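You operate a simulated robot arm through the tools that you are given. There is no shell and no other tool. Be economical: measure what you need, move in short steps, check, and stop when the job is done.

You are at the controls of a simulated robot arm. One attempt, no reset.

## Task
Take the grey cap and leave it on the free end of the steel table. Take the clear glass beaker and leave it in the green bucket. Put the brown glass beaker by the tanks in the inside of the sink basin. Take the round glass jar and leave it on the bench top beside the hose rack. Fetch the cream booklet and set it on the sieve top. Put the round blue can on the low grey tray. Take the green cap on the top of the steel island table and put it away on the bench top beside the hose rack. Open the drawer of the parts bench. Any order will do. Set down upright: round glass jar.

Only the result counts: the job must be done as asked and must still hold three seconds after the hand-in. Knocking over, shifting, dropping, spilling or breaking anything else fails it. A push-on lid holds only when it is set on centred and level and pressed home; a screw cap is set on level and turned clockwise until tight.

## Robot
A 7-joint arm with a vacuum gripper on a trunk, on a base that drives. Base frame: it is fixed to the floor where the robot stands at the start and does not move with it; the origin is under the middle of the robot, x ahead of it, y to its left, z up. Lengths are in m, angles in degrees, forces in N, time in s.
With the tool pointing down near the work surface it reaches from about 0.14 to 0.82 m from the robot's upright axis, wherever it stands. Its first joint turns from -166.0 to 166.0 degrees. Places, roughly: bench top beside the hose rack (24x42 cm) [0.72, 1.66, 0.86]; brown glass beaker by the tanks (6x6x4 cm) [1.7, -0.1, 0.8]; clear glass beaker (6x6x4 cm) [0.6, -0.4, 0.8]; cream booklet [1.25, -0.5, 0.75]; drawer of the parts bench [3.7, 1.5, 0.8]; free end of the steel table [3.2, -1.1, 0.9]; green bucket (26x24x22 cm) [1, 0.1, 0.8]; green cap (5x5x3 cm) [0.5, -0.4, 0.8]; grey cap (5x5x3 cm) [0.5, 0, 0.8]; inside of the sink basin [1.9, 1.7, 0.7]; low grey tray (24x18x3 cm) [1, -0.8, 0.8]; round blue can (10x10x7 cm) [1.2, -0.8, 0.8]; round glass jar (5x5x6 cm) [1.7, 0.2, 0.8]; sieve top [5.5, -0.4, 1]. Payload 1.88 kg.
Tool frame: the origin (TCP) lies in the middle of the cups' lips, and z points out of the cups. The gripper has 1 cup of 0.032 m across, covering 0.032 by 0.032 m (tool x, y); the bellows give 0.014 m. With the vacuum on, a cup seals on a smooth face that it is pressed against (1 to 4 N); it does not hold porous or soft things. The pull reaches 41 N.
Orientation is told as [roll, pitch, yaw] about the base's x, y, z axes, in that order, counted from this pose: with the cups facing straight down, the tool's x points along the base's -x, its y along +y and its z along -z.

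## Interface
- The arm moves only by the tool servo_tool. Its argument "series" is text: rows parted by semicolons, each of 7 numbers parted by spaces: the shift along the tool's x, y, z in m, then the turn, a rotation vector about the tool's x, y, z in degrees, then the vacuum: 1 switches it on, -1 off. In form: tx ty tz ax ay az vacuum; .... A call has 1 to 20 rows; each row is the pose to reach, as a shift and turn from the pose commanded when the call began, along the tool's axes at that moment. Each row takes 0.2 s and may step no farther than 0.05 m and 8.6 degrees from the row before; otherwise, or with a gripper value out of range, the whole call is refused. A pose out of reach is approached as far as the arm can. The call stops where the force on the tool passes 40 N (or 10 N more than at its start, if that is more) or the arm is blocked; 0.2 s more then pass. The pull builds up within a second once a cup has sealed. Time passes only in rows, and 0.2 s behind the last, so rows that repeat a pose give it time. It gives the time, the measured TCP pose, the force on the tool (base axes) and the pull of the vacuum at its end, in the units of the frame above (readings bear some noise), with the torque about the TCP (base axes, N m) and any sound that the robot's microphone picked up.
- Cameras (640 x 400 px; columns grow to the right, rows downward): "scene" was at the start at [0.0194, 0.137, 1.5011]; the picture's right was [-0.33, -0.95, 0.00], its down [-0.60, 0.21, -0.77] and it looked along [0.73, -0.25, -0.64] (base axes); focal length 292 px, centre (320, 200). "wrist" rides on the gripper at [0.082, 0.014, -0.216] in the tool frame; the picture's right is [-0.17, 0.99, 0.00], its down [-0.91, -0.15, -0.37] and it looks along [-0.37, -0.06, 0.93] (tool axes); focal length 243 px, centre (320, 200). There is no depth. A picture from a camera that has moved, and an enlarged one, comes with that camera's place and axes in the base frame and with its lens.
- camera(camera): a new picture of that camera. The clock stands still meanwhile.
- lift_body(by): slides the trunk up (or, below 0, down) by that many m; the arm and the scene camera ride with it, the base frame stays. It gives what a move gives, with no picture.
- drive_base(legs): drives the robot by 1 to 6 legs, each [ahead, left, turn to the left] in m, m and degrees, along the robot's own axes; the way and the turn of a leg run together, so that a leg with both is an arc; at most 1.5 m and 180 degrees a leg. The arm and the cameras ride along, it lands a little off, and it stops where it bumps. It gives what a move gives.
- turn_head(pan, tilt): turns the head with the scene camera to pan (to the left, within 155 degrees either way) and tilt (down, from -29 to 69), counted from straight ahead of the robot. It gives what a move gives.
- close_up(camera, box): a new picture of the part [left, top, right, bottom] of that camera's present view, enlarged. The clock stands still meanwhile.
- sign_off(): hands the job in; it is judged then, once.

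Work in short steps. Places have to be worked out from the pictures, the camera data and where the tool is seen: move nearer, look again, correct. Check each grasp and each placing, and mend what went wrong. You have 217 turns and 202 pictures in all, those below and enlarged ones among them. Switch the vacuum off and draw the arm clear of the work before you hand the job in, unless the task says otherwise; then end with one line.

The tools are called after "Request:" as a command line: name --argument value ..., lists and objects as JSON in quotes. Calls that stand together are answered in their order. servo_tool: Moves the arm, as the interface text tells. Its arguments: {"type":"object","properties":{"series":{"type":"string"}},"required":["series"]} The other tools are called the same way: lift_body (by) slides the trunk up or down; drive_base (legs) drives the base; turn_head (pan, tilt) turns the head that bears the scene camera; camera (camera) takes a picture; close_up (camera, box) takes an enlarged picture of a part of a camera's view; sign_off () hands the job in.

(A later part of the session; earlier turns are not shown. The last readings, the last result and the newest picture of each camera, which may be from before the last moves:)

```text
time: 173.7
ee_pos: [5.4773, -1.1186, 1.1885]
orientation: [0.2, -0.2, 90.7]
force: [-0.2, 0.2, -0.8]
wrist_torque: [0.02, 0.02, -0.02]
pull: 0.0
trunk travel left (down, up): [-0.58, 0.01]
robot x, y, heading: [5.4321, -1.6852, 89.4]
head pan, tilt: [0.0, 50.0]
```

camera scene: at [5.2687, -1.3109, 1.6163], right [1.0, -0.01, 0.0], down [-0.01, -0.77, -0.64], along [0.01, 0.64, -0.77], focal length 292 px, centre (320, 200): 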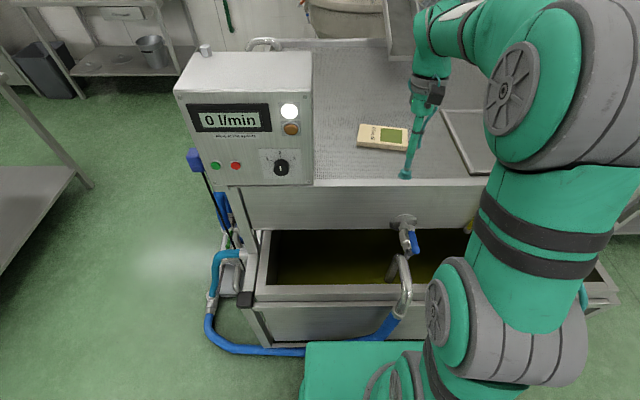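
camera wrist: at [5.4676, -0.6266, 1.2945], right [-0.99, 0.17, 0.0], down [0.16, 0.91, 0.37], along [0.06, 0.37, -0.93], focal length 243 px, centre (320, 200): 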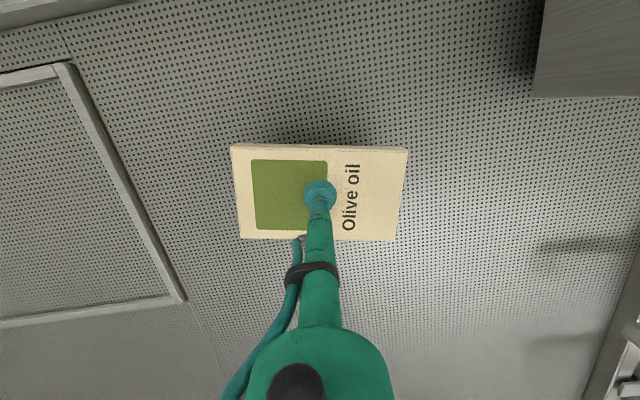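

Level again. I drive sideways back to x≈2.37 in line with the gap between island and steel table.

Request:
drive_base --legs '[[-0.05, 1.5, 0.6], [0, 1.5, 0]]'

Request:
turn_head --pan 0 --tilt 35

Request:
camera --camera "scene"

```text
refused: leg 1 is longer than a leg can be; nothing moved
```

```text
time: 174.4
ee_pos: [5.4778, -1.1191, 1.1874]
orientation: [0.0, 0.0, 90.6]
force: [-0.2, 0.7, 0.8]
wrist_torque: [0.0, 0.03, 0.0]
pull: 0.1
trunk travel left (down, up): [-0.58, 0.01]
robot x, y, heading: [5.4266, -1.6846, 89.4]
head pan, tilt: [0.0, 35.0]
```

```text
139 pictures are left
camera scene: at [5.2647, -1.6533, 1.638], right [1.0, -0.01, 0.0], down [-0.01, -0.57, -0.82], along [0.01, 0.82, -0.57], focal length 292 px, centre (320, 200)
```

scene: 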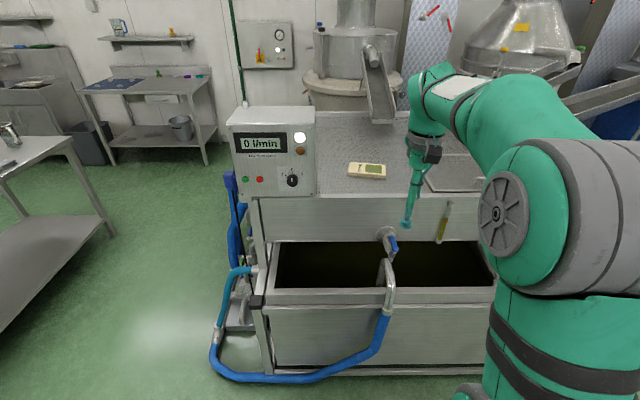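

The corridor between the steel table and the machine leads to the parts bench; its drawer front is at about (3.72, 1.3). I drive there.

Request:
drive_base --legs '[[0, 1.25, 0.6], [1.45, 0, 0], [0.55, 0, 0]]'

Request:
turn_head --pan 20 --tilt 30

Request:
camera --camera "scene"

```text
time: 190.4
ee_pos: [4.2118, 0.8941, 1.1869]
orientation: [0.1, -0.1, 91.2]
force: [-0.5, 0.6, -0.1]
wrist_torque: [-0.01, -0.02, 0.02]
pull: 0.0
trunk travel left (down, up): [-0.58, 0.01]
robot x, y, heading: [4.1714, 0.3262, 89.9]
head pan, tilt: [0.0, 35.0]
```

```text
time: 191.2
ee_pos: [4.2136, 0.8941, 1.1882]
orientation: [0.2, -0.2, 91.2]
force: [0.3, -0.4, 0.6]
wrist_torque: [0.03, 0.02, 0.02]
pull: 0.1
trunk travel left (down, up): [-0.58, 0.01]
robot x, y, heading: [4.1709, 0.3262, 89.9]
head pan, tilt: [20.0, 30.0]
```

```text
138 pictures are left
camera scene: at [3.9757, 0.3545, 1.6459], right [0.94, 0.34, 0.0], down [0.17, -0.47, -0.87], along [-0.29, 0.81, -0.5], focal length 292 px, centre (320, 200)
```

scene: 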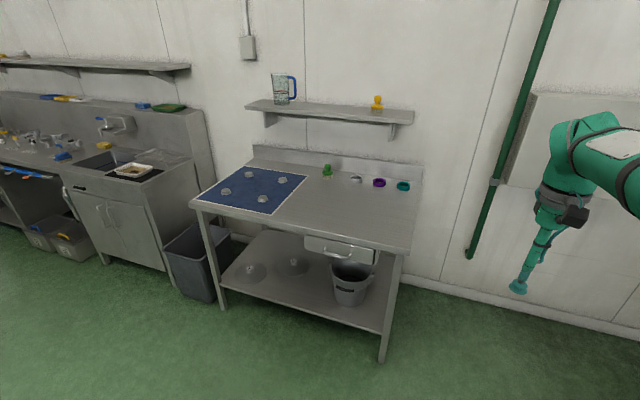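

Request:
close_up --camera "scene" --box '[270, 200, 430, 300]'

```text
4.00 times, centred on (350, 250) of scene
camera zoom: at [3.9757, 0.3545, 1.6459], right [0.94, 0.34, 0.0], down [0.17, -0.47, -0.87], along [-0.29, 0.81, -0.5], focal length 1167 px, centre (200, 0)
```

zoom: 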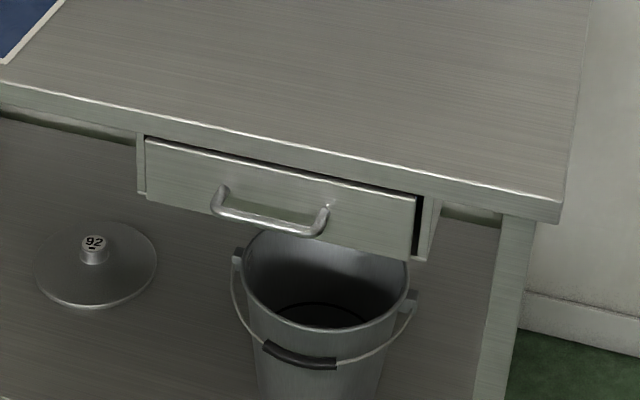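

The drawer front spans about x 3.53–3.85, z 0.71–0.80 at y≈1.40, with a bow handle in the middle. I'll suck on the right free part (≈3.81, 0.755) with the tool horizontal. First position the base and rotate the tool forward.

Request:
drive_base --legs '[[0, 0.33, 0]]'

Request:
servo_tool --series "0 0 0 0 -8 0 -1;0 0 0 0 -16 0 -1;0 0 0 0 -24 0 -1;0 0 0 0 -32 0 -1;0 0 0 0 -40 0 -1;0 0 0 0 -48 0 -1;0 0 0 0 -56 0 -1;0 0 0 0 -64 0 -1;0 0 0 0 -72 0 -1;0 0 0 0 -80 0 -1;0 0 0 0 -88 0 -1;0 0 0 0 -90 0 -1;0 0 0 0 -90 0 -1"

```text
time: 193.4
ee_pos: [3.8857, 0.8917, 1.1881]
orientation: [0.2, -0.1, 91.6]
force: [-0.3, 0.3, -0.3]
wrist_torque: [0.0, -0.03, 0.01]
pull: 0.0
trunk travel left (down, up): [-0.58, 0.01]
robot x, y, heading: [3.8461, 0.328, 90.3]
head pan, tilt: [20.0, 30.0]
```

```text
time: 195.2
ee_pos: [3.8823, 0.921, 1.0857]
orientation: [0.1, -50.3, 94.7]
force: [-0.5, 0.3, -0.2]
wrist_torque: [0.08, 0.02, 0.03]
pull: 0.0
trunk travel left (down, up): [-0.58, 0.01]
robot x, y, heading: [3.847, 0.3235, 90.1]
head pan, tilt: [20.0, 30.0]
stopped in row 9: the arm was blocked; the commanded pose is now the measured one
```

The wrist limit stops at 50°. Extending the arm forward should ease it; I extend 0.2 m while rotating the rest.

Request:
servo_tool --series "-0.026 0 0.031 0 0 0 -1;-0.052 0 0.061 0 0 0 -1;-0.077 0 0.092 0 0 0 -1;-0.103 0 0.122 0 0 0 -1;-0.129 0 0.153 0 0 0 -1;-0.129 0 0.153 0 -8 0 -1;-0.129 0 0.153 0 -16 0 -1;-0.129 0 0.153 0 -24 0 -1;-0.129 0 0.153 0 -32 0 -1;-0.129 0 0.153 0 -39.7 0 -1;-0.129 0 0.153 0 -39.7 0 -1"

```text
time: 197.6
ee_pos: [3.8924, 1.1299, 1.118]
orientation: [80.2, -82.1, 16.1]
force: [1.3, 0.2, 0.3]
wrist_torque: [0.03, -0.01, 0.22]
pull: 0.1
out of reach, approached as far as the arm can: row 7, 8, 9, 10, 11
trunk travel left (down, up): [-0.58, 0.01]
robot x, y, heading: [3.8464, 0.3263, 90.1]
head pan, tilt: [20.0, 30.0]
```

Nearly horizontal now. I lower the trunk by 0.36 m so the tool is at drawer height, then trim the orientation.

Request:
lift_body --by -0.36

Request:
servo_tool --series "0 0 0 3.1 -0.8 -3.8 -1;0 0 0 6.2 -1.7 -7.6 -1;0 0 0 6.2 -1.7 -7.6 -1"

Request:
camera --camera "wrist"

Request:
camera --camera "scene"

```text
time: 201.1
ee_pos: [3.8925, 1.1283, 0.7597]
orientation: [38.0, -88.4, 58.3]
force: [0.3, 0.6, -0.1]
wrist_torque: [0.0, -0.01, 0.0]
pull: 0.0
trunk travel left (down, up): [-0.22, 0.37]
robot x, y, heading: [3.8471, 0.3271, 90.3]
head pan, tilt: [20.0, 30.0]
```

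```text
time: 201.9
ee_pos: [3.8924, 1.1285, 0.7592]
orientation: [37.7, -88.4, 58.4]
force: [0.0, -0.1, 0.1]
wrist_torque: [-0.01, -0.04, 0.0]
pull: 0.0
out of reach, approached as far as the arm can: row 1, 2, 3
trunk travel left (down, up): [-0.22, 0.37]
robot x, y, heading: [3.8476, 0.3269, 90.3]
head pan, tilt: [20.0, 30.0]
```

```text
136 pictures are left
camera wrist: at [3.9003, 0.911, 0.6816], right [-0.98, -0.1, 0.18], down [0.21, -0.33, 0.92], along [-0.03, 0.94, 0.35], focal length 243 px, centre (320, 200)
```

wrist: 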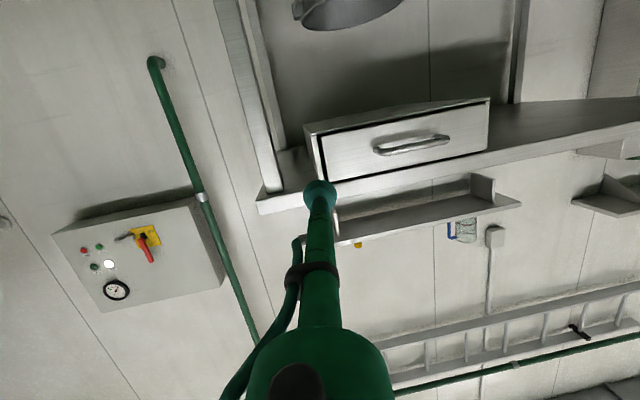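

```text
135 pictures are left
camera scene: at [3.6517, 0.3504, 1.2859], right [0.94, 0.35, 0.0], down [0.17, -0.47, -0.87], along [-0.3, 0.81, -0.5], focal length 292 px, centre (320, 200)
```

scene: 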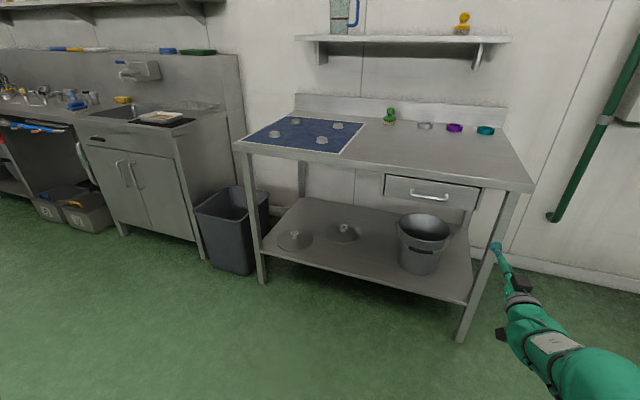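

The tool is level but points 6° left, and the arm is near full stretch. I retract 0.12 m and trim the yaw.

Request:
servo_tool --series "0 0 -0.03 0 0 0 -1;0 0 -0.06 0 0 0 -1;0 0 -0.09 0 0 0 -1;0 0 -0.12 0 0 0 -1;0 0 -0.12 3.2 0 0 -1;0 0 -0.12 6.4 0 0 -1;0 0 -0.12 6.4 0 0 -1"

```text
time: 203.0
ee_pos: [3.8919, 1.0012, 0.6402]
orientation: [23.9, -76.5, 73.0]
force: [0.2, -0.4, -0.9]
wrist_torque: [-0.04, -0.02, 0.02]
pull: 0.0
out of reach, approached as far as the arm can: row 5
trunk travel left (down, up): [-0.22, 0.37]
robot x, y, heading: [3.8508, 0.3254, 90.3]
head pan, tilt: [20.0, 30.0]
stopped in row 5: the arm was blocked; the commanded pose is now the measured one
```

The tool is horizontal only near full stretch. I return to that stretched pose; base motion will do the approach and pull.

Request:
servo_tool --series "-0.03 0 0.02 0 -2 0 -1;-0.06 0 0.04 0 -4 0 -1;-0.09 0 0.06 0 -6 0 -1;-0.12 0 0.08 0 -8 0 -1;-0.146 0 0.0955 0 -11 0 -1;-0.146 0 0.0955 0 -13 0 -1;-0.146 0 0.0955 0 -13 0 -1"

```text
time: 204.6
ee_pos: [3.8901, 1.1211, 0.7746]
orientation: [105.9, -84.8, -9.7]
force: [-0.2, 0.2, -0.1]
wrist_torque: [-0.02, -0.03, -0.01]
pull: 0.1
trunk travel left (down, up): [-0.22, 0.37]
robot x, y, heading: [3.8493, 0.3242, 90.2]
head pan, tilt: [20.0, 30.0]
```

Pose recovered without limit. I try the yaw trim of 6° once more here.

Request:
servo_tool --series "0 0 0 3 0 0 -1;0 0 0 6.2 0 0 -1;0 0 0 6.2 0 0 -1"

```text
time: 205.4
ee_pos: [3.91, 1.1246, 0.7869]
orientation: [90.1, -84.3, 1.2]
force: [1.2, -0.3, -0.2]
wrist_torque: [0.01, -0.01, 0.04]
pull: 0.1
out of reach, approached as far as the arm can: row 1, 2, 3
trunk travel left (down, up): [-0.22, 0.37]
robot x, y, heading: [3.8485, 0.3241, 90.3]
head pan, tilt: [20.0, 30.0]
```

Now it points within ~1° of +y. I lower 3 cm, drive ahead 0.2 and left 0.09, then check before contact.

Request:
lift_body --by -0.03

Request:
drive_base --legs '[[0.2, 0.09, 0]]'

Request:
camera --camera "wrist"

Request:
turn_head --pan 0 --tilt 40

Request:
camera --camera "scene"

```text
time: 206.2
ee_pos: [3.9105, 1.126, 0.7573]
orientation: [90.4, -84.1, 0.9]
force: [-0.3, -0.8, -0.3]
wrist_torque: [0.0, -0.01, 0.0]
pull: 0.0
trunk travel left (down, up): [-0.19, 0.4]
robot x, y, heading: [3.8496, 0.3247, 90.4]
head pan, tilt: [20.0, 30.0]
```

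```text
time: 207.7
ee_pos: [3.8196, 1.2888, 0.7583]
orientation: [89.7, -84.2, 5.9]
force: [0.3, -0.1, -0.7]
wrist_torque: [-0.03, 0.01, 0.0]
pull: 0.0
trunk travel left (down, up): [-0.19, 0.4]
robot x, y, heading: [3.8184, 0.4877, 94.6]
head pan, tilt: [20.0, 30.0]
stopped in leg 1: the robot was blocked; the commanded pose is now the measured one
```

```text
134 pictures are left
camera wrist: at [3.8195, 1.0714, 0.677], right [-0.96, -0.1, 0.26], down [0.28, -0.35, 0.89], along [0.01, 0.93, 0.36], focal length 243 px, centre (320, 200)
```

wrist: 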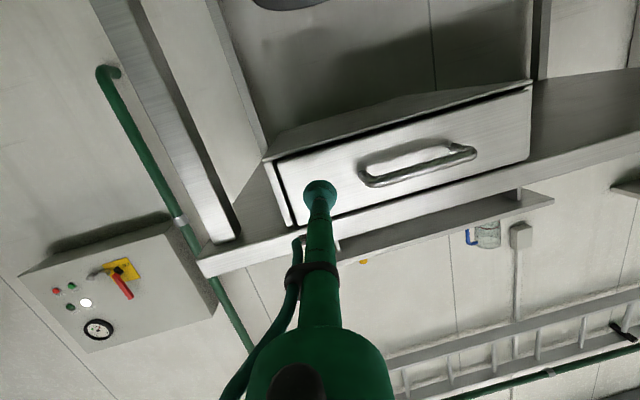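

```text
time: 208.5
ee_pos: [3.8198, 1.2885, 0.7573]
orientation: [89.9, -84.3, 5.8]
force: [0.7, -0.5, 0.2]
wrist_torque: [0.01, 0.01, 0.03]
pull: 0.1
trunk travel left (down, up): [-0.19, 0.4]
robot x, y, heading: [3.8191, 0.4824, 94.8]
head pan, tilt: [0.0, 40.0]
```

```text
133 pictures are left
camera scene: at [3.652, 0.4991, 1.2406], right [1.0, 0.08, 0.0], down [0.05, -0.64, -0.77], along [-0.06, 0.76, -0.64], focal length 292 px, centre (320, 200)
```

scene: 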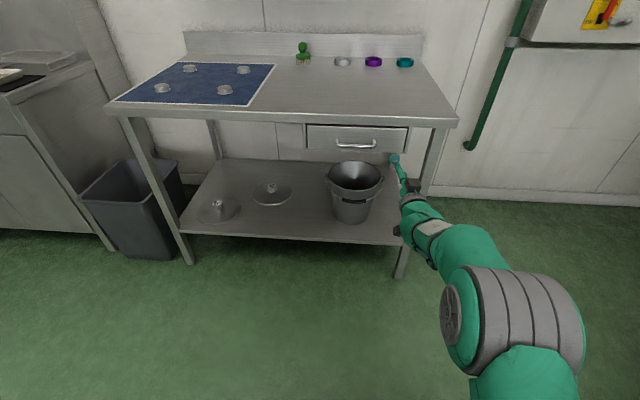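

The base bumped something on its left rear — probably the steel table's corner. I look back there.

Request:
turn_head --pan 130 --tilt 45

Request:
camera --camera "scene"

```text
time: 210.6
ee_pos: [3.8199, 1.2881, 0.7577]
orientation: [89.9, -84.2, 5.8]
force: [0.1, -0.7, -1.1]
wrist_torque: [-0.01, -0.01, 0.0]
pull: 0.1
trunk travel left (down, up): [-0.19, 0.4]
robot x, y, heading: [3.8216, 0.4856, 94.6]
head pan, tilt: [130.0, 45.0]
```

```text
132 pictures are left
camera scene: at [3.6009, 0.3572, 1.2333], right [-0.7, 0.71, 0.0], down [0.5, 0.5, -0.71], along [-0.5, -0.5, -0.71], focal length 292 px, centre (320, 200)
```

scene: 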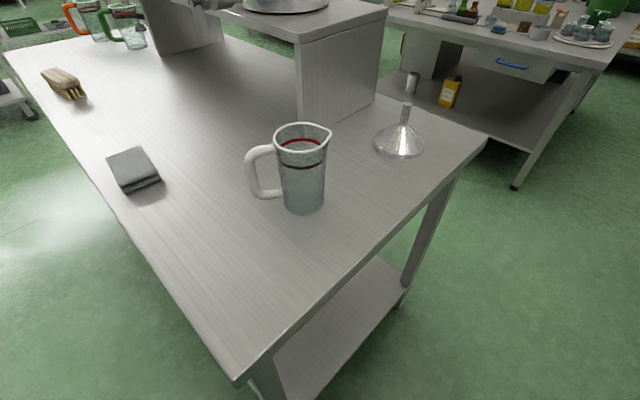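

The base's rear-left corner touched the steel table's corner at (3.61, 0.23); everything on it stands. I move right and straighten, then try shifting the tool left relative to the base.

Request:
drive_base --legs '[[0, -0.12, 0], [0.05, 0, -4.5]]'

Request:
servo_tool --series "0 0.02 0 0 0 0 -1;0 0.04 0 0 0 0 -1;0 0.06 0 0 0 0 -1;0 0.08 0 0 0 0 -1;0 0.1 0 0 0 0 -1;0 0.1 0 0 0 0 -1"

```text
time: 212.4
ee_pos: [4.0003, 1.3458, 0.7581]
orientation: [89.9, -84.1, 1.1]
force: [-0.5, 0.6, 0.6]
wrist_torque: [-0.01, -0.04, -0.01]
pull: 0.1
trunk travel left (down, up): [-0.19, 0.4]
robot x, y, heading: [3.9357, 0.5458, 89.8]
head pan, tilt: [130.0, 45.0]
```

```text
time: 213.8
ee_pos: [3.9639, 1.3508, 0.7825]
orientation: [84.5, -83.6, 7.7]
force: [0.7, -0.2, -0.2]
wrist_torque: [-0.01, -0.01, 0.0]
pull: 0.0
out of reach, approached as far as the arm can: row 1, 2, 3, 4, 5, 6
trunk travel left (down, up): [-0.19, 0.4]
robot x, y, heading: [3.935, 0.5497, 90.5]
head pan, tilt: [130.0, 45.0]
```

Slight gain only; fine. I lower 2.5 cm, move ahead 2 cm then left 14 cm to stand in front of the drawer's right part, and check.

Request:
lift_body --by -0.027

Request:
drive_base --legs '[[0.015, 0, -0.5], [0, 0.142, 0]]'

Request:
camera --camera "wrist"

Request:
turn_head --pan 0 --tilt 35

Request:
close_up --camera "scene" --box '[300, 80, 540, 230]'

```text
time: 214.5
ee_pos: [3.9636, 1.3502, 0.7552]
orientation: [84.7, -83.6, 7.5]
force: [-0.6, 0.5, -0.3]
wrist_torque: [-0.02, -0.03, 0.02]
pull: 0.0
trunk travel left (down, up): [-0.163, 0.427]
robot x, y, heading: [3.9404, 0.5454, 89.9]
head pan, tilt: [130.0, 45.0]
```

```text
time: 216.2
ee_pos: [3.8288, 1.3659, 0.7543]
orientation: [84.5, -83.6, 7.1]
force: [0.0, 0.2, 0.0]
wrist_torque: [0.0, -0.03, -0.01]
pull: 0.0
trunk travel left (down, up): [-0.163, 0.427]
robot x, y, heading: [3.7956, 0.5589, 89.5]
head pan, tilt: [130.0, 45.0]
```

```text
131 pictures are left
camera wrist: at [3.8115, 1.1485, 0.6763], right [-0.96, -0.03, 0.27], down [0.26, -0.36, 0.9], along [0.07, 0.93, 0.35], focal length 243 px, centre (320, 200)
```

wrist: 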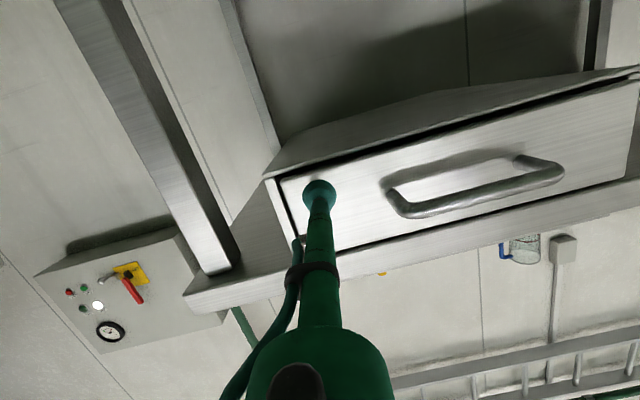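

```text
time: 218.3
ee_pos: [3.8277, 1.366, 0.7553]
orientation: [84.6, -83.6, 7.1]
force: [0.1, 0.0, 0.0]
wrist_torque: [0.01, -0.01, 0.04]
pull: 0.0
trunk travel left (down, up): [-0.163, 0.427]
robot x, y, heading: [3.7937, 0.5613, 89.5]
head pan, tilt: [0.0, 35.0]
```

```text
2.67 times, centred on (420, 155) of scene
camera zoom: at [3.6277, 0.5927, 1.2211], right [1.0, -0.01, 0.0], down [0.0, -0.57, -0.82], along [0.01, 0.82, -0.57], focal length 778 px, centre (53, 320)
```

zoom: 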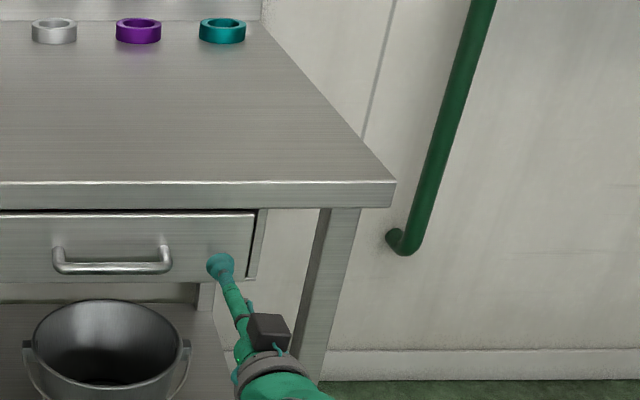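

The cup would hit too near the drawer's lower edge; I raise 2.2 cm and look again.

Request:
lift_body --by 0.022

Request:
close_up --camera "wrist" --box '[240, 130, 400, 230]'

```text
time: 219.0
ee_pos: [3.827, 1.366, 0.7776]
orientation: [84.7, -83.6, 7.2]
force: [0.4, -0.8, 0.4]
wrist_torque: [0.01, -0.01, 0.02]
pull: 0.0
trunk travel left (down, up): [-0.185, 0.405]
robot x, y, heading: [3.7929, 0.5611, 89.5]
head pan, tilt: [0.0, 35.0]
```

```text
4.00 times, centred on (320, 180) of wrist
camera zoom: at [3.8115, 1.1486, 0.6984], right [-0.96, -0.03, 0.27], down [0.26, -0.36, 0.9], along [0.07, 0.93, 0.35], focal length 970 px, centre (320, 280)
```

zoom: 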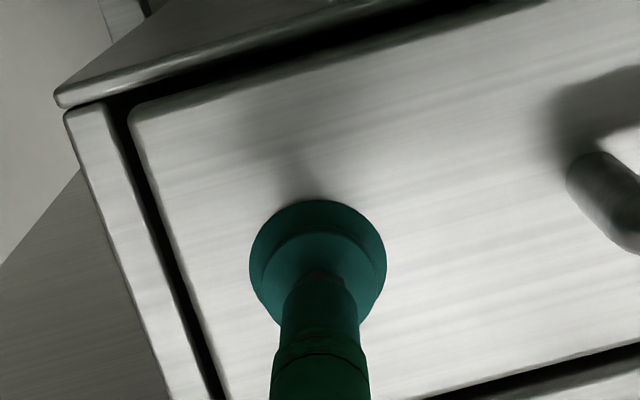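

Well aligned. I advance slowly with the vacuum on.

Request:
servo_tool --series "0 0 0.005 0 0 0 1;0 0 0.01 0 0 0 1;0 0 0.015 0 0 0 1;0 0 0.02 0 0 0 1;0 0 0.02 0 0 0 1"

```text
time: 219.9
ee_pos: [3.8276, 1.3802, 0.7779]
orientation: [84.7, -83.6, 7.1]
force: [-0.5, -20.7, 4.7]
wrist_torque: [-0.08, -0.18, -0.09]
pull: 41.0
trunk travel left (down, up): [-0.185, 0.405]
robot x, y, heading: [3.7941, 0.5606, 89.7]
head pan, tilt: [0.0, 35.0]
stopped in row 4: the force on the tool passed its limit at 52 N (the readings are from after the stop); the commanded pose is now the measured one
```

Sealed on the drawer front (pull 41 N). I pull with the arm, slowly.

Request:
servo_tool --series "0 0 -0.005 0 0 0 1;0 0 -0.01 0 0 0 1;0 0 -0.016 0 0 0 1;0 0 -0.022 0 0 0 1;0 0 -0.03 0 0 0 1;0 0 -0.03 0 0 0 1"

```text
time: 221.3
ee_pos: [3.8277, 1.3519, 0.7765]
orientation: [84.3, -83.6, 7.5]
force: [-9.4, -0.8, 8.1]
wrist_torque: [-0.07, 0.15, -0.23]
pull: 40.6
trunk travel left (down, up): [-0.185, 0.405]
robot x, y, heading: [3.7906, 0.5592, 89.4]
head pan, tilt: [0.0, 35.0]
```

The drawer follows. I continue pulling.

Request:
servo_tool --series "0 0.0005 -0.007 0 0 0 1;0 0.001 -0.014 0 0 0 1;0 0.0015 -0.021 0 0 0 1;0 0.002 -0.028 0 0 0 1;0 0.002 -0.035 0 0 0 1;0 0.0025 -0.042 0 0 0 1;0 0.003 -0.05 0 0 0 1;0 0.003 -0.05 0 0 0 1"

Request:
camera --camera "scene"

```text
time: 223.3
ee_pos: [3.8228, 1.3049, 0.69]
orientation: [43.6, -79.3, 48.4]
force: [0.2, 0.2, 0.6]
wrist_torque: [-0.04, 0.03, -0.03]
pull: 0.0
trunk travel left (down, up): [-0.185, 0.405]
robot x, y, heading: [3.7913, 0.5613, 89.1]
head pan, tilt: [0.0, 35.0]
stopped in row 8: the arm was blocked; the commanded pose is now the measured one
```

```text
128 pictures are left
camera scene: at [3.6276, 0.6003, 1.24], right [1.0, -0.01, 0.0], down [0.0, -0.58, -0.81], along [0.01, 0.81, -0.58], focal length 292 px, centre (320, 200)
```

scene: 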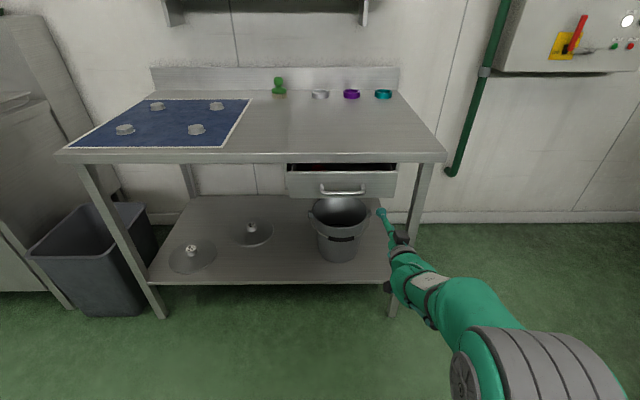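

The drawer is partly open and the seal slipped when the arm hit its limit. I'll now hook behind the drawer front from above with the tool pointing down. Close look at the opening first.

Request:
close_up --camera "scene" --box '[270, 140, 430, 240]'

Request:
drive_base --legs '[[0, -0.16, 0]]'

Request:
lift_body --by 0.3

```text
4.00 times, centred on (350, 190) of scene
camera zoom: at [3.6276, 0.6003, 1.24], right [1.0, -0.01, 0.0], down [0.0, -0.58, -0.81], along [0.01, 0.81, -0.58], focal length 1167 px, centre (200, 240)
```

zoom: 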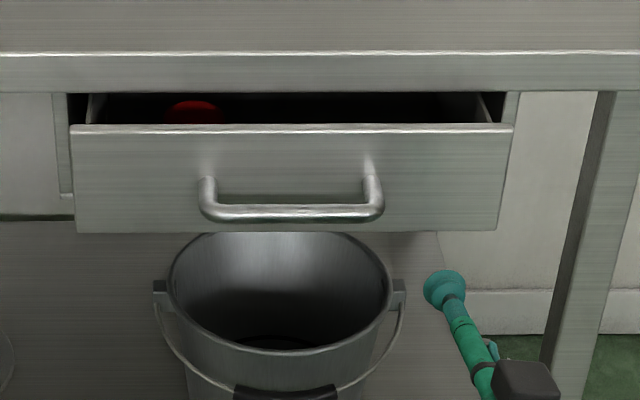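

```text
time: 224.8
ee_pos: [3.9829, 1.3043, 0.6952]
orientation: [44.6, -79.5, 47.6]
force: [0.2, -0.1, -0.3]
wrist_torque: [0.04, 0.03, 0.03]
pull: 0.0
trunk travel left (down, up): [-0.185, 0.405]
robot x, y, heading: [3.9567, 0.5626, 89.3]
head pan, tilt: [0.0, 35.0]
```

```text
time: 227.8
ee_pos: [3.983, 1.3011, 1.0024]
orientation: [46.1, -79.8, 46.0]
force: [0.6, -0.2, 0.0]
wrist_torque: [0.02, 0.0, 0.0]
pull: 0.0
trunk travel left (down, up): [-0.485, 0.105]
robot x, y, heading: [3.9552, 0.5574, 89.5]
head pan, tilt: [0.0, 35.0]
```

The front is now flush with the bench's overhang, so it can't be hooked from above yet. I'll re-grip with the tool pointing sideways from a base parked alongside the bench. First restore the tool to pointing down.

Request:
servo_tool --series "0 0 0 0 8 0 -1;0 0 0 0 16 0 -1;0 0 0 0 24 0 -1;0 0 0 0 32 0 -1;0 0 0 0 40 0 -1;0 0 0 0 48 0 -1;0 0 0 0 56 0 -1;0 0 0 0 64 0 -1;0 0 0 0 72 0 -1;0 0 0 0 80 0 -1;0 0 0 0 80 0 -1"

```text
time: 230.2
ee_pos: [3.9838, 1.3009, 1.0021]
orientation: [7.3, -2.8, 91.4]
force: [0.4, 0.3, -0.2]
wrist_torque: [-0.03, 0.0, 0.01]
pull: 0.0
trunk travel left (down, up): [-0.485, 0.105]
robot x, y, heading: [3.9558, 0.5598, 89.6]
head pan, tilt: [0.0, 35.0]
```

Request:
servo_tool --series "0.04 0 -0.01 3.6 1.4 0 -1;0.08 0 -0.02 7.3 2.8 0 -1;0.12 0 -0.03 7.3 2.8 0 -1;0.16 0 -0.04 7.3 2.8 0 -1;0.2 0 -0.05 7.3 2.8 0 -1;0.2 0 -0.05 7.3 2.8 0 -1"

Request:
drive_base --legs '[[0, 0, -89.5], [-0.55, 0.2, 0]]'

```text
time: 231.6
ee_pos: [3.9934, 1.0972, 1.0438]
orientation: [0.0, -0.1, 91.5]
force: [0.8, -0.5, -0.1]
wrist_torque: [0.03, 0.02, -0.06]
pull: 0.0
trunk travel left (down, up): [-0.485, 0.105]
robot x, y, heading: [3.9514, 0.5595, 89.7]
head pan, tilt: [0.0, 35.0]
```

```text
time: 238.7
ee_pos: [3.9428, 0.723, 1.0438]
orientation: [0.1, -0.1, 1.9]
force: [-0.9, -0.9, -0.4]
wrist_torque: [0.03, 0.01, 0.0]
pull: 0.1
trunk travel left (down, up): [-0.485, 0.105]
robot x, y, heading: [3.4055, 0.7577, 0.2]
head pan, tilt: [0.0, 35.0]
```

Now I test rolling the tool to point toward the bench (+y).

Request:
servo_tool --series "0 0 0 -8 0 0 -1;0 0 0 -16 0 0 -1;0 0 0 -24 0 0 -1;0 0 0 -32 0 0 -1;0 0 0 -40 0 0 -1;0 0 0 -48 0 0 -1;0 0 0 -56 0 0 -1;0 0 0 -64 0 0 -1;0 0 0 -72 0 0 -1;0 0 0 -80 0 0 -1;0 0 0 -88 0 0 -1;0 0 0 -90 0 0 -1;0 0 0 -90 0 0 -1"

Request:
turn_head --pan 45 --tilt 35

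Request:
camera --camera "scene"

```text
time: 241.5
ee_pos: [3.9422, 0.7216, 1.0434]
orientation: [90.1, -0.1, 2.0]
force: [-0.1, 0.2, 0.5]
wrist_torque: [0.02, 0.01, -0.01]
pull: 0.1
trunk travel left (down, up): [-0.485, 0.105]
robot x, y, heading: [3.4036, 0.757, -0.0]
head pan, tilt: [0.0, 35.0]
```

```text
time: 242.6
ee_pos: [3.9415, 0.7225, 1.0433]
orientation: [90.0, 0.0, 2.0]
force: [0.4, -0.8, 0.4]
wrist_torque: [0.02, -0.01, 0.0]
pull: 0.0
trunk travel left (down, up): [-0.485, 0.105]
robot x, y, heading: [3.4034, 0.7586, 0.1]
head pan, tilt: [45.0, 35.0]
```

```text
126 pictures are left
camera scene: at [3.4048, 0.9844, 1.5431], right [0.71, -0.71, 0.0], down [-0.41, -0.41, -0.82], along [0.58, 0.58, -0.57], focal length 292 px, centre (320, 200)
```

scene: 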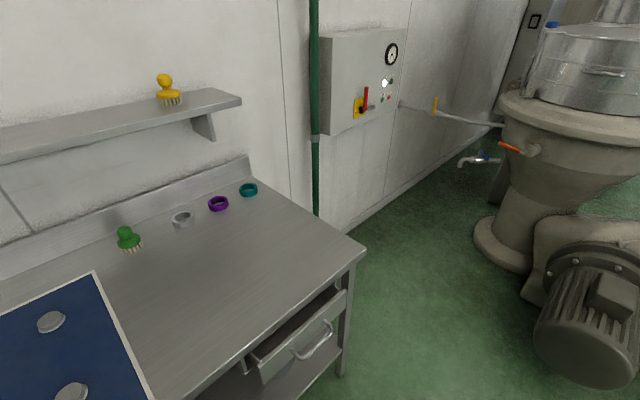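

Rolling works fully; the tool points at +y. I lower the trunk to drawer height and approach to y≈1.26 at x≈3.81.

Request:
lift_body --by -0.275

Request:
servo_tool --series "0.01 0 0.04 0 -2 0 -1;0.02 0 0.08 0 -2 0 -1;0.03 0 0.12 0 -2 0 -1;0.04 0 0.16 0 -2 0 -1;0.05 0 0.2 0 -2 0 -1;0.06 0 0.24 0 -2 0 -1;0.07 0 0.28 0 -2 0 -1;0.08 0 0.32 0 -2 0 -1;0.09 0 0.36 0 -2 0 -1;0.1 0 0.4 0 -2 0 -1;0.11 0 0.44 0 -2 0 -1;0.12 0 0.48 0 -2 0 -1;0.125 0 0.52 0 -2 0 -1;0.125 0 0.52 0 -2 0 -1"

Request:
camera --camera "wrist"

Request:
camera --camera "scene"

```text
time: 245.4
ee_pos: [3.9425, 0.7217, 0.7688]
orientation: [90.0, -0.1, 2.0]
force: [-0.2, -0.1, 0.7]
wrist_torque: [-0.01, 0.01, 0.01]
pull: 0.0
trunk travel left (down, up): [-0.21, 0.38]
robot x, y, heading: [3.4032, 0.7571, 0.2]
head pan, tilt: [45.0, 35.0]
```

```text
time: 248.4
ee_pos: [3.7985, 1.2362, 0.77]
orientation: [89.9, -0.1, 0.0]
force: [-0.4, 0.2, -0.4]
wrist_torque: [0.03, -0.01, 0.01]
pull: 0.0
trunk travel left (down, up): [-0.21, 0.38]
robot x, y, heading: [3.4061, 0.7567, 0.3]
head pan, tilt: [45.0, 35.0]
```

```text
125 pictures are left
camera wrist: at [3.7162, 1.0211, 0.7826], right [0.16, 0.0, 0.99], down [0.91, -0.37, -0.15], along [0.37, 0.93, -0.06], focal length 243 px, centre (320, 200)
```

wrist: 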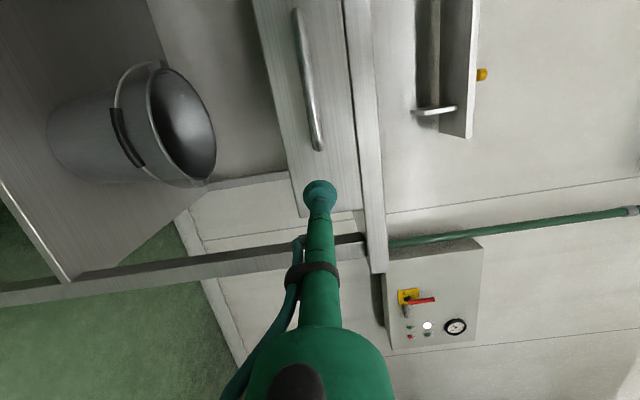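

```text
124 pictures are left
camera scene: at [3.4047, 0.9845, 1.2681], right [0.71, -0.71, 0.0], down [-0.4, -0.41, -0.82], along [0.58, 0.58, -0.57], focal length 292 px, centre (320, 200)
```

scene: 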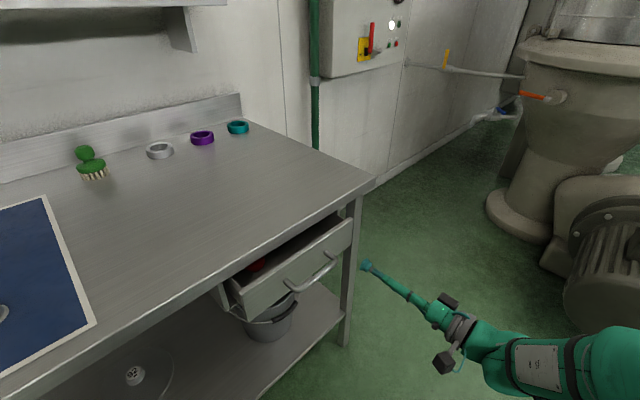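

The projected hit point is on the panel, slightly close to the handle; I shift 1.2 cm right and advance.

Request:
servo_tool --series "-0.012 0 0.02 0 0 0 1;-0.012 0 0.04 0 0 0 1;-0.012 0 0.055 0 0 0 1;-0.012 0 0.065 0 0 0 1;-0.012 0 0.07 0 0 0 1;-0.012 0 0.075 0 0 0 1;-0.012 0 0.075 0 0 0 1"

Request:
close_up --camera "wrist" --box '[240, 130, 400, 230]'

```text
time: 250.0
ee_pos: [3.8094, 1.3118, 0.7682]
orientation: [90.2, 0.0, 0.1]
force: [-0.5, 0.3, 0.1]
wrist_torque: [0.03, 0.01, -0.01]
pull: 0.1
trunk travel left (down, up): [-0.21, 0.38]
robot x, y, heading: [3.4057, 0.7588, -0.1]
head pan, tilt: [45.0, 35.0]
```

```text
4.00 times, centred on (320, 180) of wrist
camera zoom: at [3.7275, 1.0959, 0.7817], right [0.16, 0.0, 0.99], down [0.91, -0.37, -0.15], along [0.37, 0.93, -0.06], focal length 970 px, centre (320, 280)
```

zoom: 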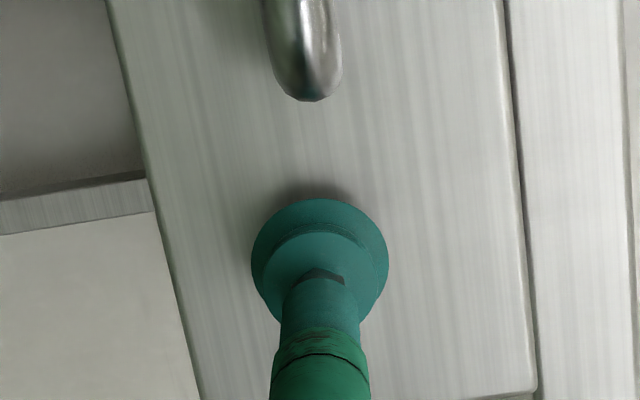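

Nearly touching; advance in 3 mm steps.

Request:
servo_tool --series "0 0 0.004 0 0 0 1;0 0 0.008 0 0 0 1;0 0 0.012 0 0 0 1;0 0 0.012 0 0 0 1;0 0 0.012 0 0 0 1"

```text
time: 251.2
ee_pos: [3.8098, 1.3228, 0.7696]
orientation: [90.2, -0.1, 0.1]
force: [-5.2, 0.0, 4.3]
wrist_torque: [-0.05, -0.27, -0.07]
pull: 40.9
trunk travel left (down, up): [-0.21, 0.38]
robot x, y, heading: [3.4035, 0.758, 0.1]
head pan, tilt: [45.0, 35.0]
```

Sealed. I pull the drawer out with the arm by 0.2 m.

Request:
servo_tool --series "0 0 -0.008 0 0 0 1;0 0 -0.02 0 0 0 1;0 0 -0.035 0 0 0 1;0 0 -0.05 0 0 0 1;0 0 -0.065 0 0 0 1;0 0 -0.08 0 0 0 1;0 0 -0.095 0 0 0 1;0 0 -0.11 0 0 0 1;0 0 -0.125 0 0 0 1;0 0 -0.14 0 0 0 1;0 0 -0.155 0 0 0 1;0 0 -0.17 0 0 0 1;0 0 -0.185 0 0 0 1;0 0 -0.2 0 0 0 1;0 0 -0.2 0 0 0 1"

Request:
camera --camera "scene"

```text
time: 254.4
ee_pos: [3.8091, 1.1238, 0.7687]
orientation: [90.1, -0.2, 0.0]
force: [-4.8, -0.6, 7.9]
wrist_torque: [-0.13, 0.1, -0.06]
pull: 40.7
trunk travel left (down, up): [-0.21, 0.38]
robot x, y, heading: [3.4006, 0.7572, 0.3]
head pan, tilt: [45.0, 35.0]
```

```text
122 pictures are left
camera scene: at [3.4041, 0.9841, 1.2682], right [0.71, -0.71, 0.0], down [-0.4, -0.41, -0.82], along [0.58, 0.58, -0.57], focal length 292 px, centre (320, 200)
```

scene: 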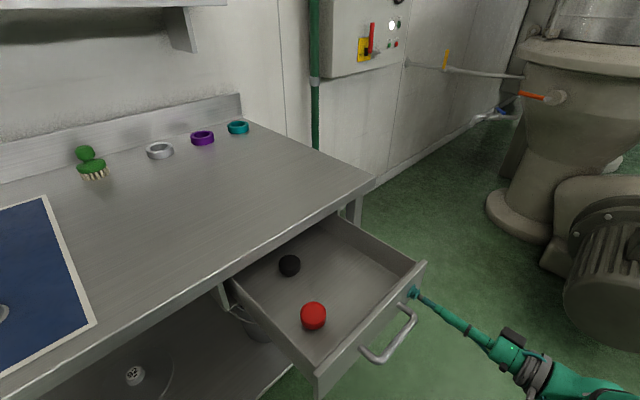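

Drawer is out ~26 cm. I try a little further to reach near the end of its travel.

Request:
servo_tool --series "0 0 -0.01 0 0 0 1;0 0 -0.02 0 0 0 1;0 0 -0.03 0 0 0 1;0 0 -0.04 0 0 0 1;0 0 -0.04 0 0 0 1"

```text
time: 255.1
ee_pos: [3.8074, 1.1045, 0.7672]
orientation: [90.0, -0.2, 0.5]
force: [1.5, 23.5, -4.2]
wrist_torque: [0.01, -0.04, -0.1]
pull: 40.8
trunk travel left (down, up): [-0.21, 0.38]
robot x, y, heading: [3.407, 0.7558, 0.4]
head pan, tilt: [45.0, 35.0]
stopped in row 3: the force on the tool passed its limit at 40 N (the readings are from after the stop); the commanded pose is now the measured one
```

The drawer reached its stop (fully open, ~28 cm). I relax, release the vacuum, and draw back carefully.

Request:
servo_tool --series "0 0 0.003 0 0 0 1;0 0 0.003 0 0 0 -1;0 0 0.003 0 0 0 -1;0 0 0.003 0 0 0 -1;0 0 0.003 0 0 0 -1;0 0 0.003 0 0 0 -1;0 0 -0.01 0 0 0 -1;0 0 -0.03 0 0 0 -1;0 0 -0.07 0 0 0 -1;0 0 -0.11 0 0 0 -1;0 0 -0.15 0 0 0 -1;-0.03 0 -0.19 0 0 0 -1;-0.06 0 -0.23 0 0 0 -1;-0.09 0 -0.27 0 0 0 -1;-0.11 0 -0.31 0 0 0 -1;-0.12 0 -0.35 0 0 0 -1"

Request:
camera --camera "scene"

```text
time: 258.5
ee_pos: [3.9306, 0.7524, 0.7694]
orientation: [89.9, 0.0, 0.4]
force: [-0.2, -0.5, 0.1]
wrist_torque: [-0.04, 0.0, -0.01]
pull: 0.2
trunk travel left (down, up): [-0.21, 0.38]
robot x, y, heading: [3.4021, 0.7589, 0.3]
head pan, tilt: [45.0, 35.0]
```

```text
121 pictures are left
camera scene: at [3.4043, 0.9854, 1.268], right [0.71, -0.7, 0.0], down [-0.4, -0.41, -0.82], along [0.58, 0.58, -0.57], focal length 292 px, centre (320, 200)
```

scene: 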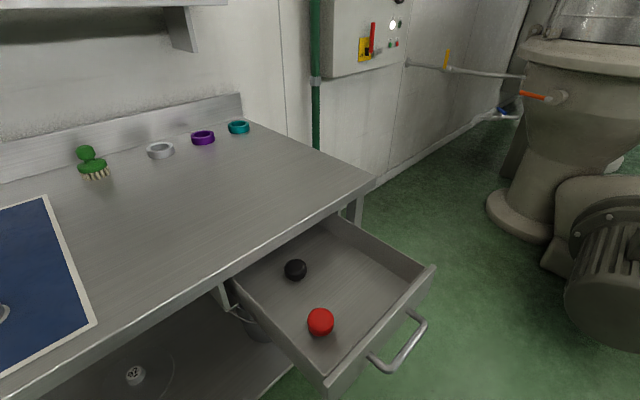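

The drawer is open. I raise the trunk, roll the tool back down, then back away west for the island's far side.

Request:
lift_body --by 0.37

Request:
servo_tool --series "0 0 0 8 0 0 -1;0 0 0 16 0 0 -1;0 0 0 24 0 0 -1;0 0 0 32 0 0 -1;0 0 0 40 0 0 -1;0 0 0 48 0 0 -1;0 0 0 56 0 0 -1;0 0 0 64 0 0 -1;0 0 0 72 0 0 -1;0 0 0 80 0 0 -1;0 0 0 88 0 0 -1;0 0 0 90 0 0 -1;0 0 0 90 0 0 -1"

Request:
drive_base --legs '[[-0.95, 0, 0], [0, 0, 90], [0, 0, 90]]'

Request:
turn_head --pan 20 --tilt 40

Request:
camera --camera "scene"

```text
time: 262.1
ee_pos: [3.9307, 0.7527, 1.1365]
orientation: [89.9, -0.1, 0.3]
force: [-0.1, -0.7, -0.1]
wrist_torque: [0.04, 0.0, -0.01]
pull: 0.0
trunk travel left (down, up): [-0.58, 0.01]
robot x, y, heading: [3.4042, 0.762, 0.1]
head pan, tilt: [45.0, 35.0]
```

```text
time: 264.9
ee_pos: [3.9303, 0.7534, 1.1377]
orientation: [0.0, -0.1, 0.3]
force: [-0.9, 0.2, 0.8]
wrist_torque: [0.0, -0.01, -0.02]
pull: 0.0
trunk travel left (down, up): [-0.58, 0.01]
robot x, y, heading: [3.408, 0.7592, 0.3]
head pan, tilt: [45.0, 35.0]
```

```text
time: 277.5
ee_pos: [1.9296, 0.7575, 1.138]
orientation: [0.1, -0.1, -179.6]
force: [-0.2, -0.9, -0.7]
wrist_torque: [-0.02, -0.01, 0.0]
pull: 0.0
trunk travel left (down, up): [-0.58, 0.01]
robot x, y, heading: [2.4553, 0.7537, -179.8]
head pan, tilt: [45.0, 35.0]
```

```text
time: 278.4
ee_pos: [1.9287, 0.7561, 1.1369]
orientation: [0.0, -0.2, -179.6]
force: [-0.5, 0.0, -0.6]
wrist_torque: [-0.01, -0.02, 0.01]
pull: 0.1
trunk travel left (down, up): [-0.58, 0.01]
robot x, y, heading: [2.4565, 0.7524, -179.5]
head pan, tilt: [20.0, 40.0]
```

```text
120 pictures are left
camera scene: at [2.4352, 0.5597, 1.6305], right [-0.35, 0.94, 0.0], down [0.6, 0.22, -0.77], along [-0.72, -0.27, -0.64], focal length 292 px, centre (320, 200)
```

scene: 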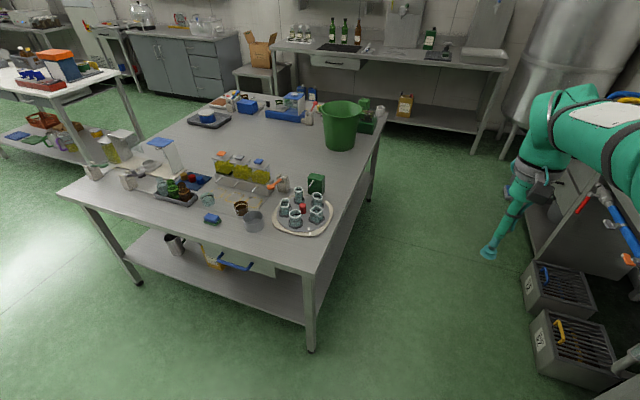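

I move left (−y) 0.65 m to face the far edge of the island, and look closely at jars and beaker.

Request:
drive_base --legs '[[0.05, 0.65, 0]]'

Request:
turn_head --pan 0 --tilt 50

Request:
camera --camera "scene"

Request:
camera --camera "wrist"

```text
time: 282.0
ee_pos: [1.883, 0.1084, 1.1371]
orientation: [-0.1, -0.1, -179.7]
force: [-0.4, 0.2, 0.5]
wrist_torque: [-0.01, 0.02, 0.05]
pull: 0.0
trunk travel left (down, up): [-0.58, 0.01]
robot x, y, heading: [2.4069, 0.1027, -179.6]
head pan, tilt: [20.0, 40.0]
```

```text
time: 282.8
ee_pos: [1.8837, 0.1086, 1.1375]
orientation: [0.0, -0.1, -179.6]
force: [-0.2, 0.4, -0.3]
wrist_torque: [-0.04, 0.02, 0.01]
pull: 0.1
trunk travel left (down, up): [-0.58, 0.01]
robot x, y, heading: [2.4074, 0.1023, -179.7]
head pan, tilt: [0.0, 50.0]
```

```text
119 pictures are left
camera scene: at [2.3912, -0.0591, 1.6164], right [-0.01, 1.0, 0.0], down [0.77, 0.0, -0.64], along [-0.64, 0.0, -0.77], focal length 292 px, centre (320, 200)
```

scene: 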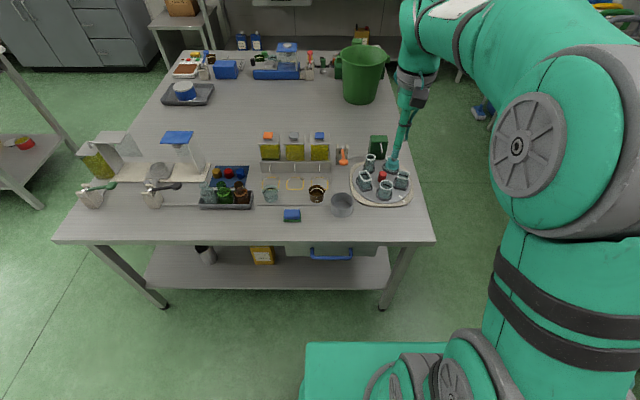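

```text
118 pictures are left
camera wrist: at [1.9645, 0.0958, 1.3529], right [-0.16, -0.99, 0.0], down [-0.91, 0.15, 0.38], along [-0.37, 0.06, -0.93], focal length 243 px, centre (320, 200)
```

wrist: 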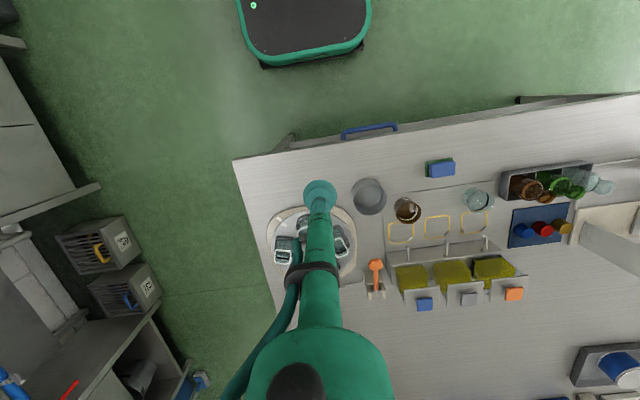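

Request:
close_up --camera "scene" --box '[310, 140, 430, 215]'

Request:
close_up --camera "scene" --box '[240, 125, 360, 225]'

```text
5.33 times, centred on (370, 178) of scene
camera zoom: at [2.3912, -0.0591, 1.6164], right [-0.01, 1.0, 0.0], down [0.77, 0.0, -0.64], along [-0.64, 0.0, -0.77], focal length 1556 px, centre (53, 320)
```

zoom: 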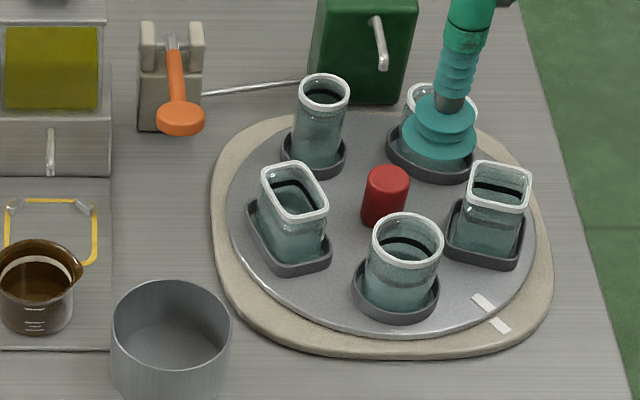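

```text
4.00 times, centred on (300, 175) of scene
camera zoom: at [2.3912, -0.0591, 1.6164], right [-0.01, 1.0, 0.0], down [0.77, 0.0, -0.64], along [-0.64, 0.0, -0.77], focal length 1167 px, centre (400, 300)
```

zoom: 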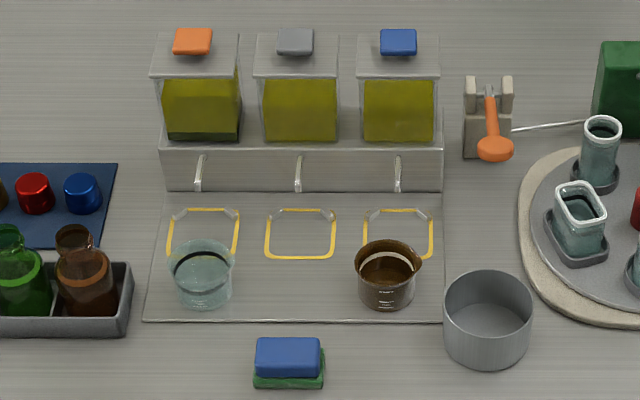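

Brown beaker by the tanks is at about (1.68, −0.07); the front round jar on the turntable is at (1.68, 0.18). I start with the brown beaker: move above it.

Request:
servo_tool --series "-0.032 0.03 0.02 0 0 0 -1;-0.064 0.06 0.04 0 0 0 -1;-0.097 0.09 0.06 0 0 0 -1;-0.13 0.12 0.08 0 0 0 -1;-0.162 0.15 0.1 0 0 0 -1;-0.2 0.179 0.11 0 0 0 -1;-0.2 0.179 0.15 0 0 0 -1;-0.2 0.179 0.17 0 0 0 -1;-0.2 0.179 0.17 0 0 0 -1"

Request:
close_up --camera "wrist" --box '[240, 110, 400, 210]'

Request:
close_up --camera "scene" --box '[260, 145, 380, 220]'

```text
time: 284.8
ee_pos: [1.6829, -0.0713, 0.9688]
orientation: [0.0, 0.0, -179.6]
force: [0.0, 0.6, 0.6]
wrist_torque: [-0.02, -0.05, 0.01]
pull: 0.1
trunk travel left (down, up): [-0.58, 0.01]
robot x, y, heading: [2.4081, 0.1046, -179.8]
head pan, tilt: [0.0, 50.0]
```

```text
4.00 times, centred on (320, 160) of wrist
camera zoom: at [1.7648, -0.0838, 1.1837], right [-0.16, -0.99, 0.0], down [-0.91, 0.15, 0.38], along [-0.37, 0.06, -0.93], focal length 970 px, centre (320, 360)
```

zoom: 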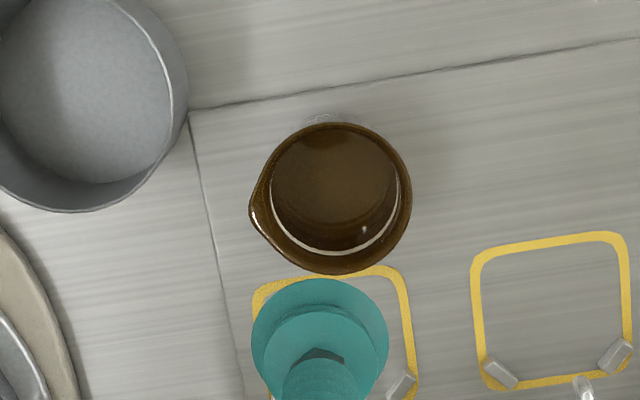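

```text
5.33 times, centred on (320, 182) of scene
camera zoom: at [2.391, -0.0591, 1.6163], right [0.0, 1.0, 0.0], down [0.77, 0.0, -0.64], along [-0.64, 0.0, -0.77], focal length 1556 px, centre (320, 293)
```

zoom: 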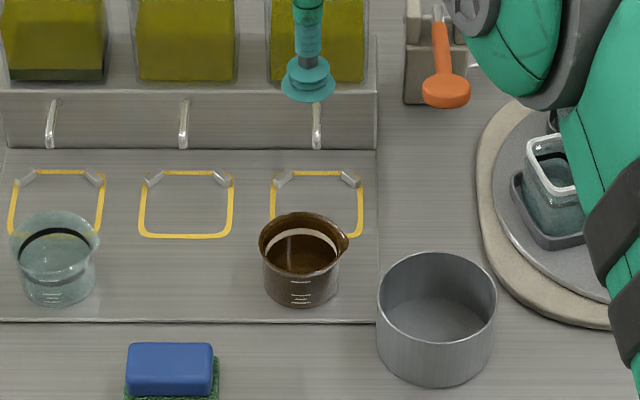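

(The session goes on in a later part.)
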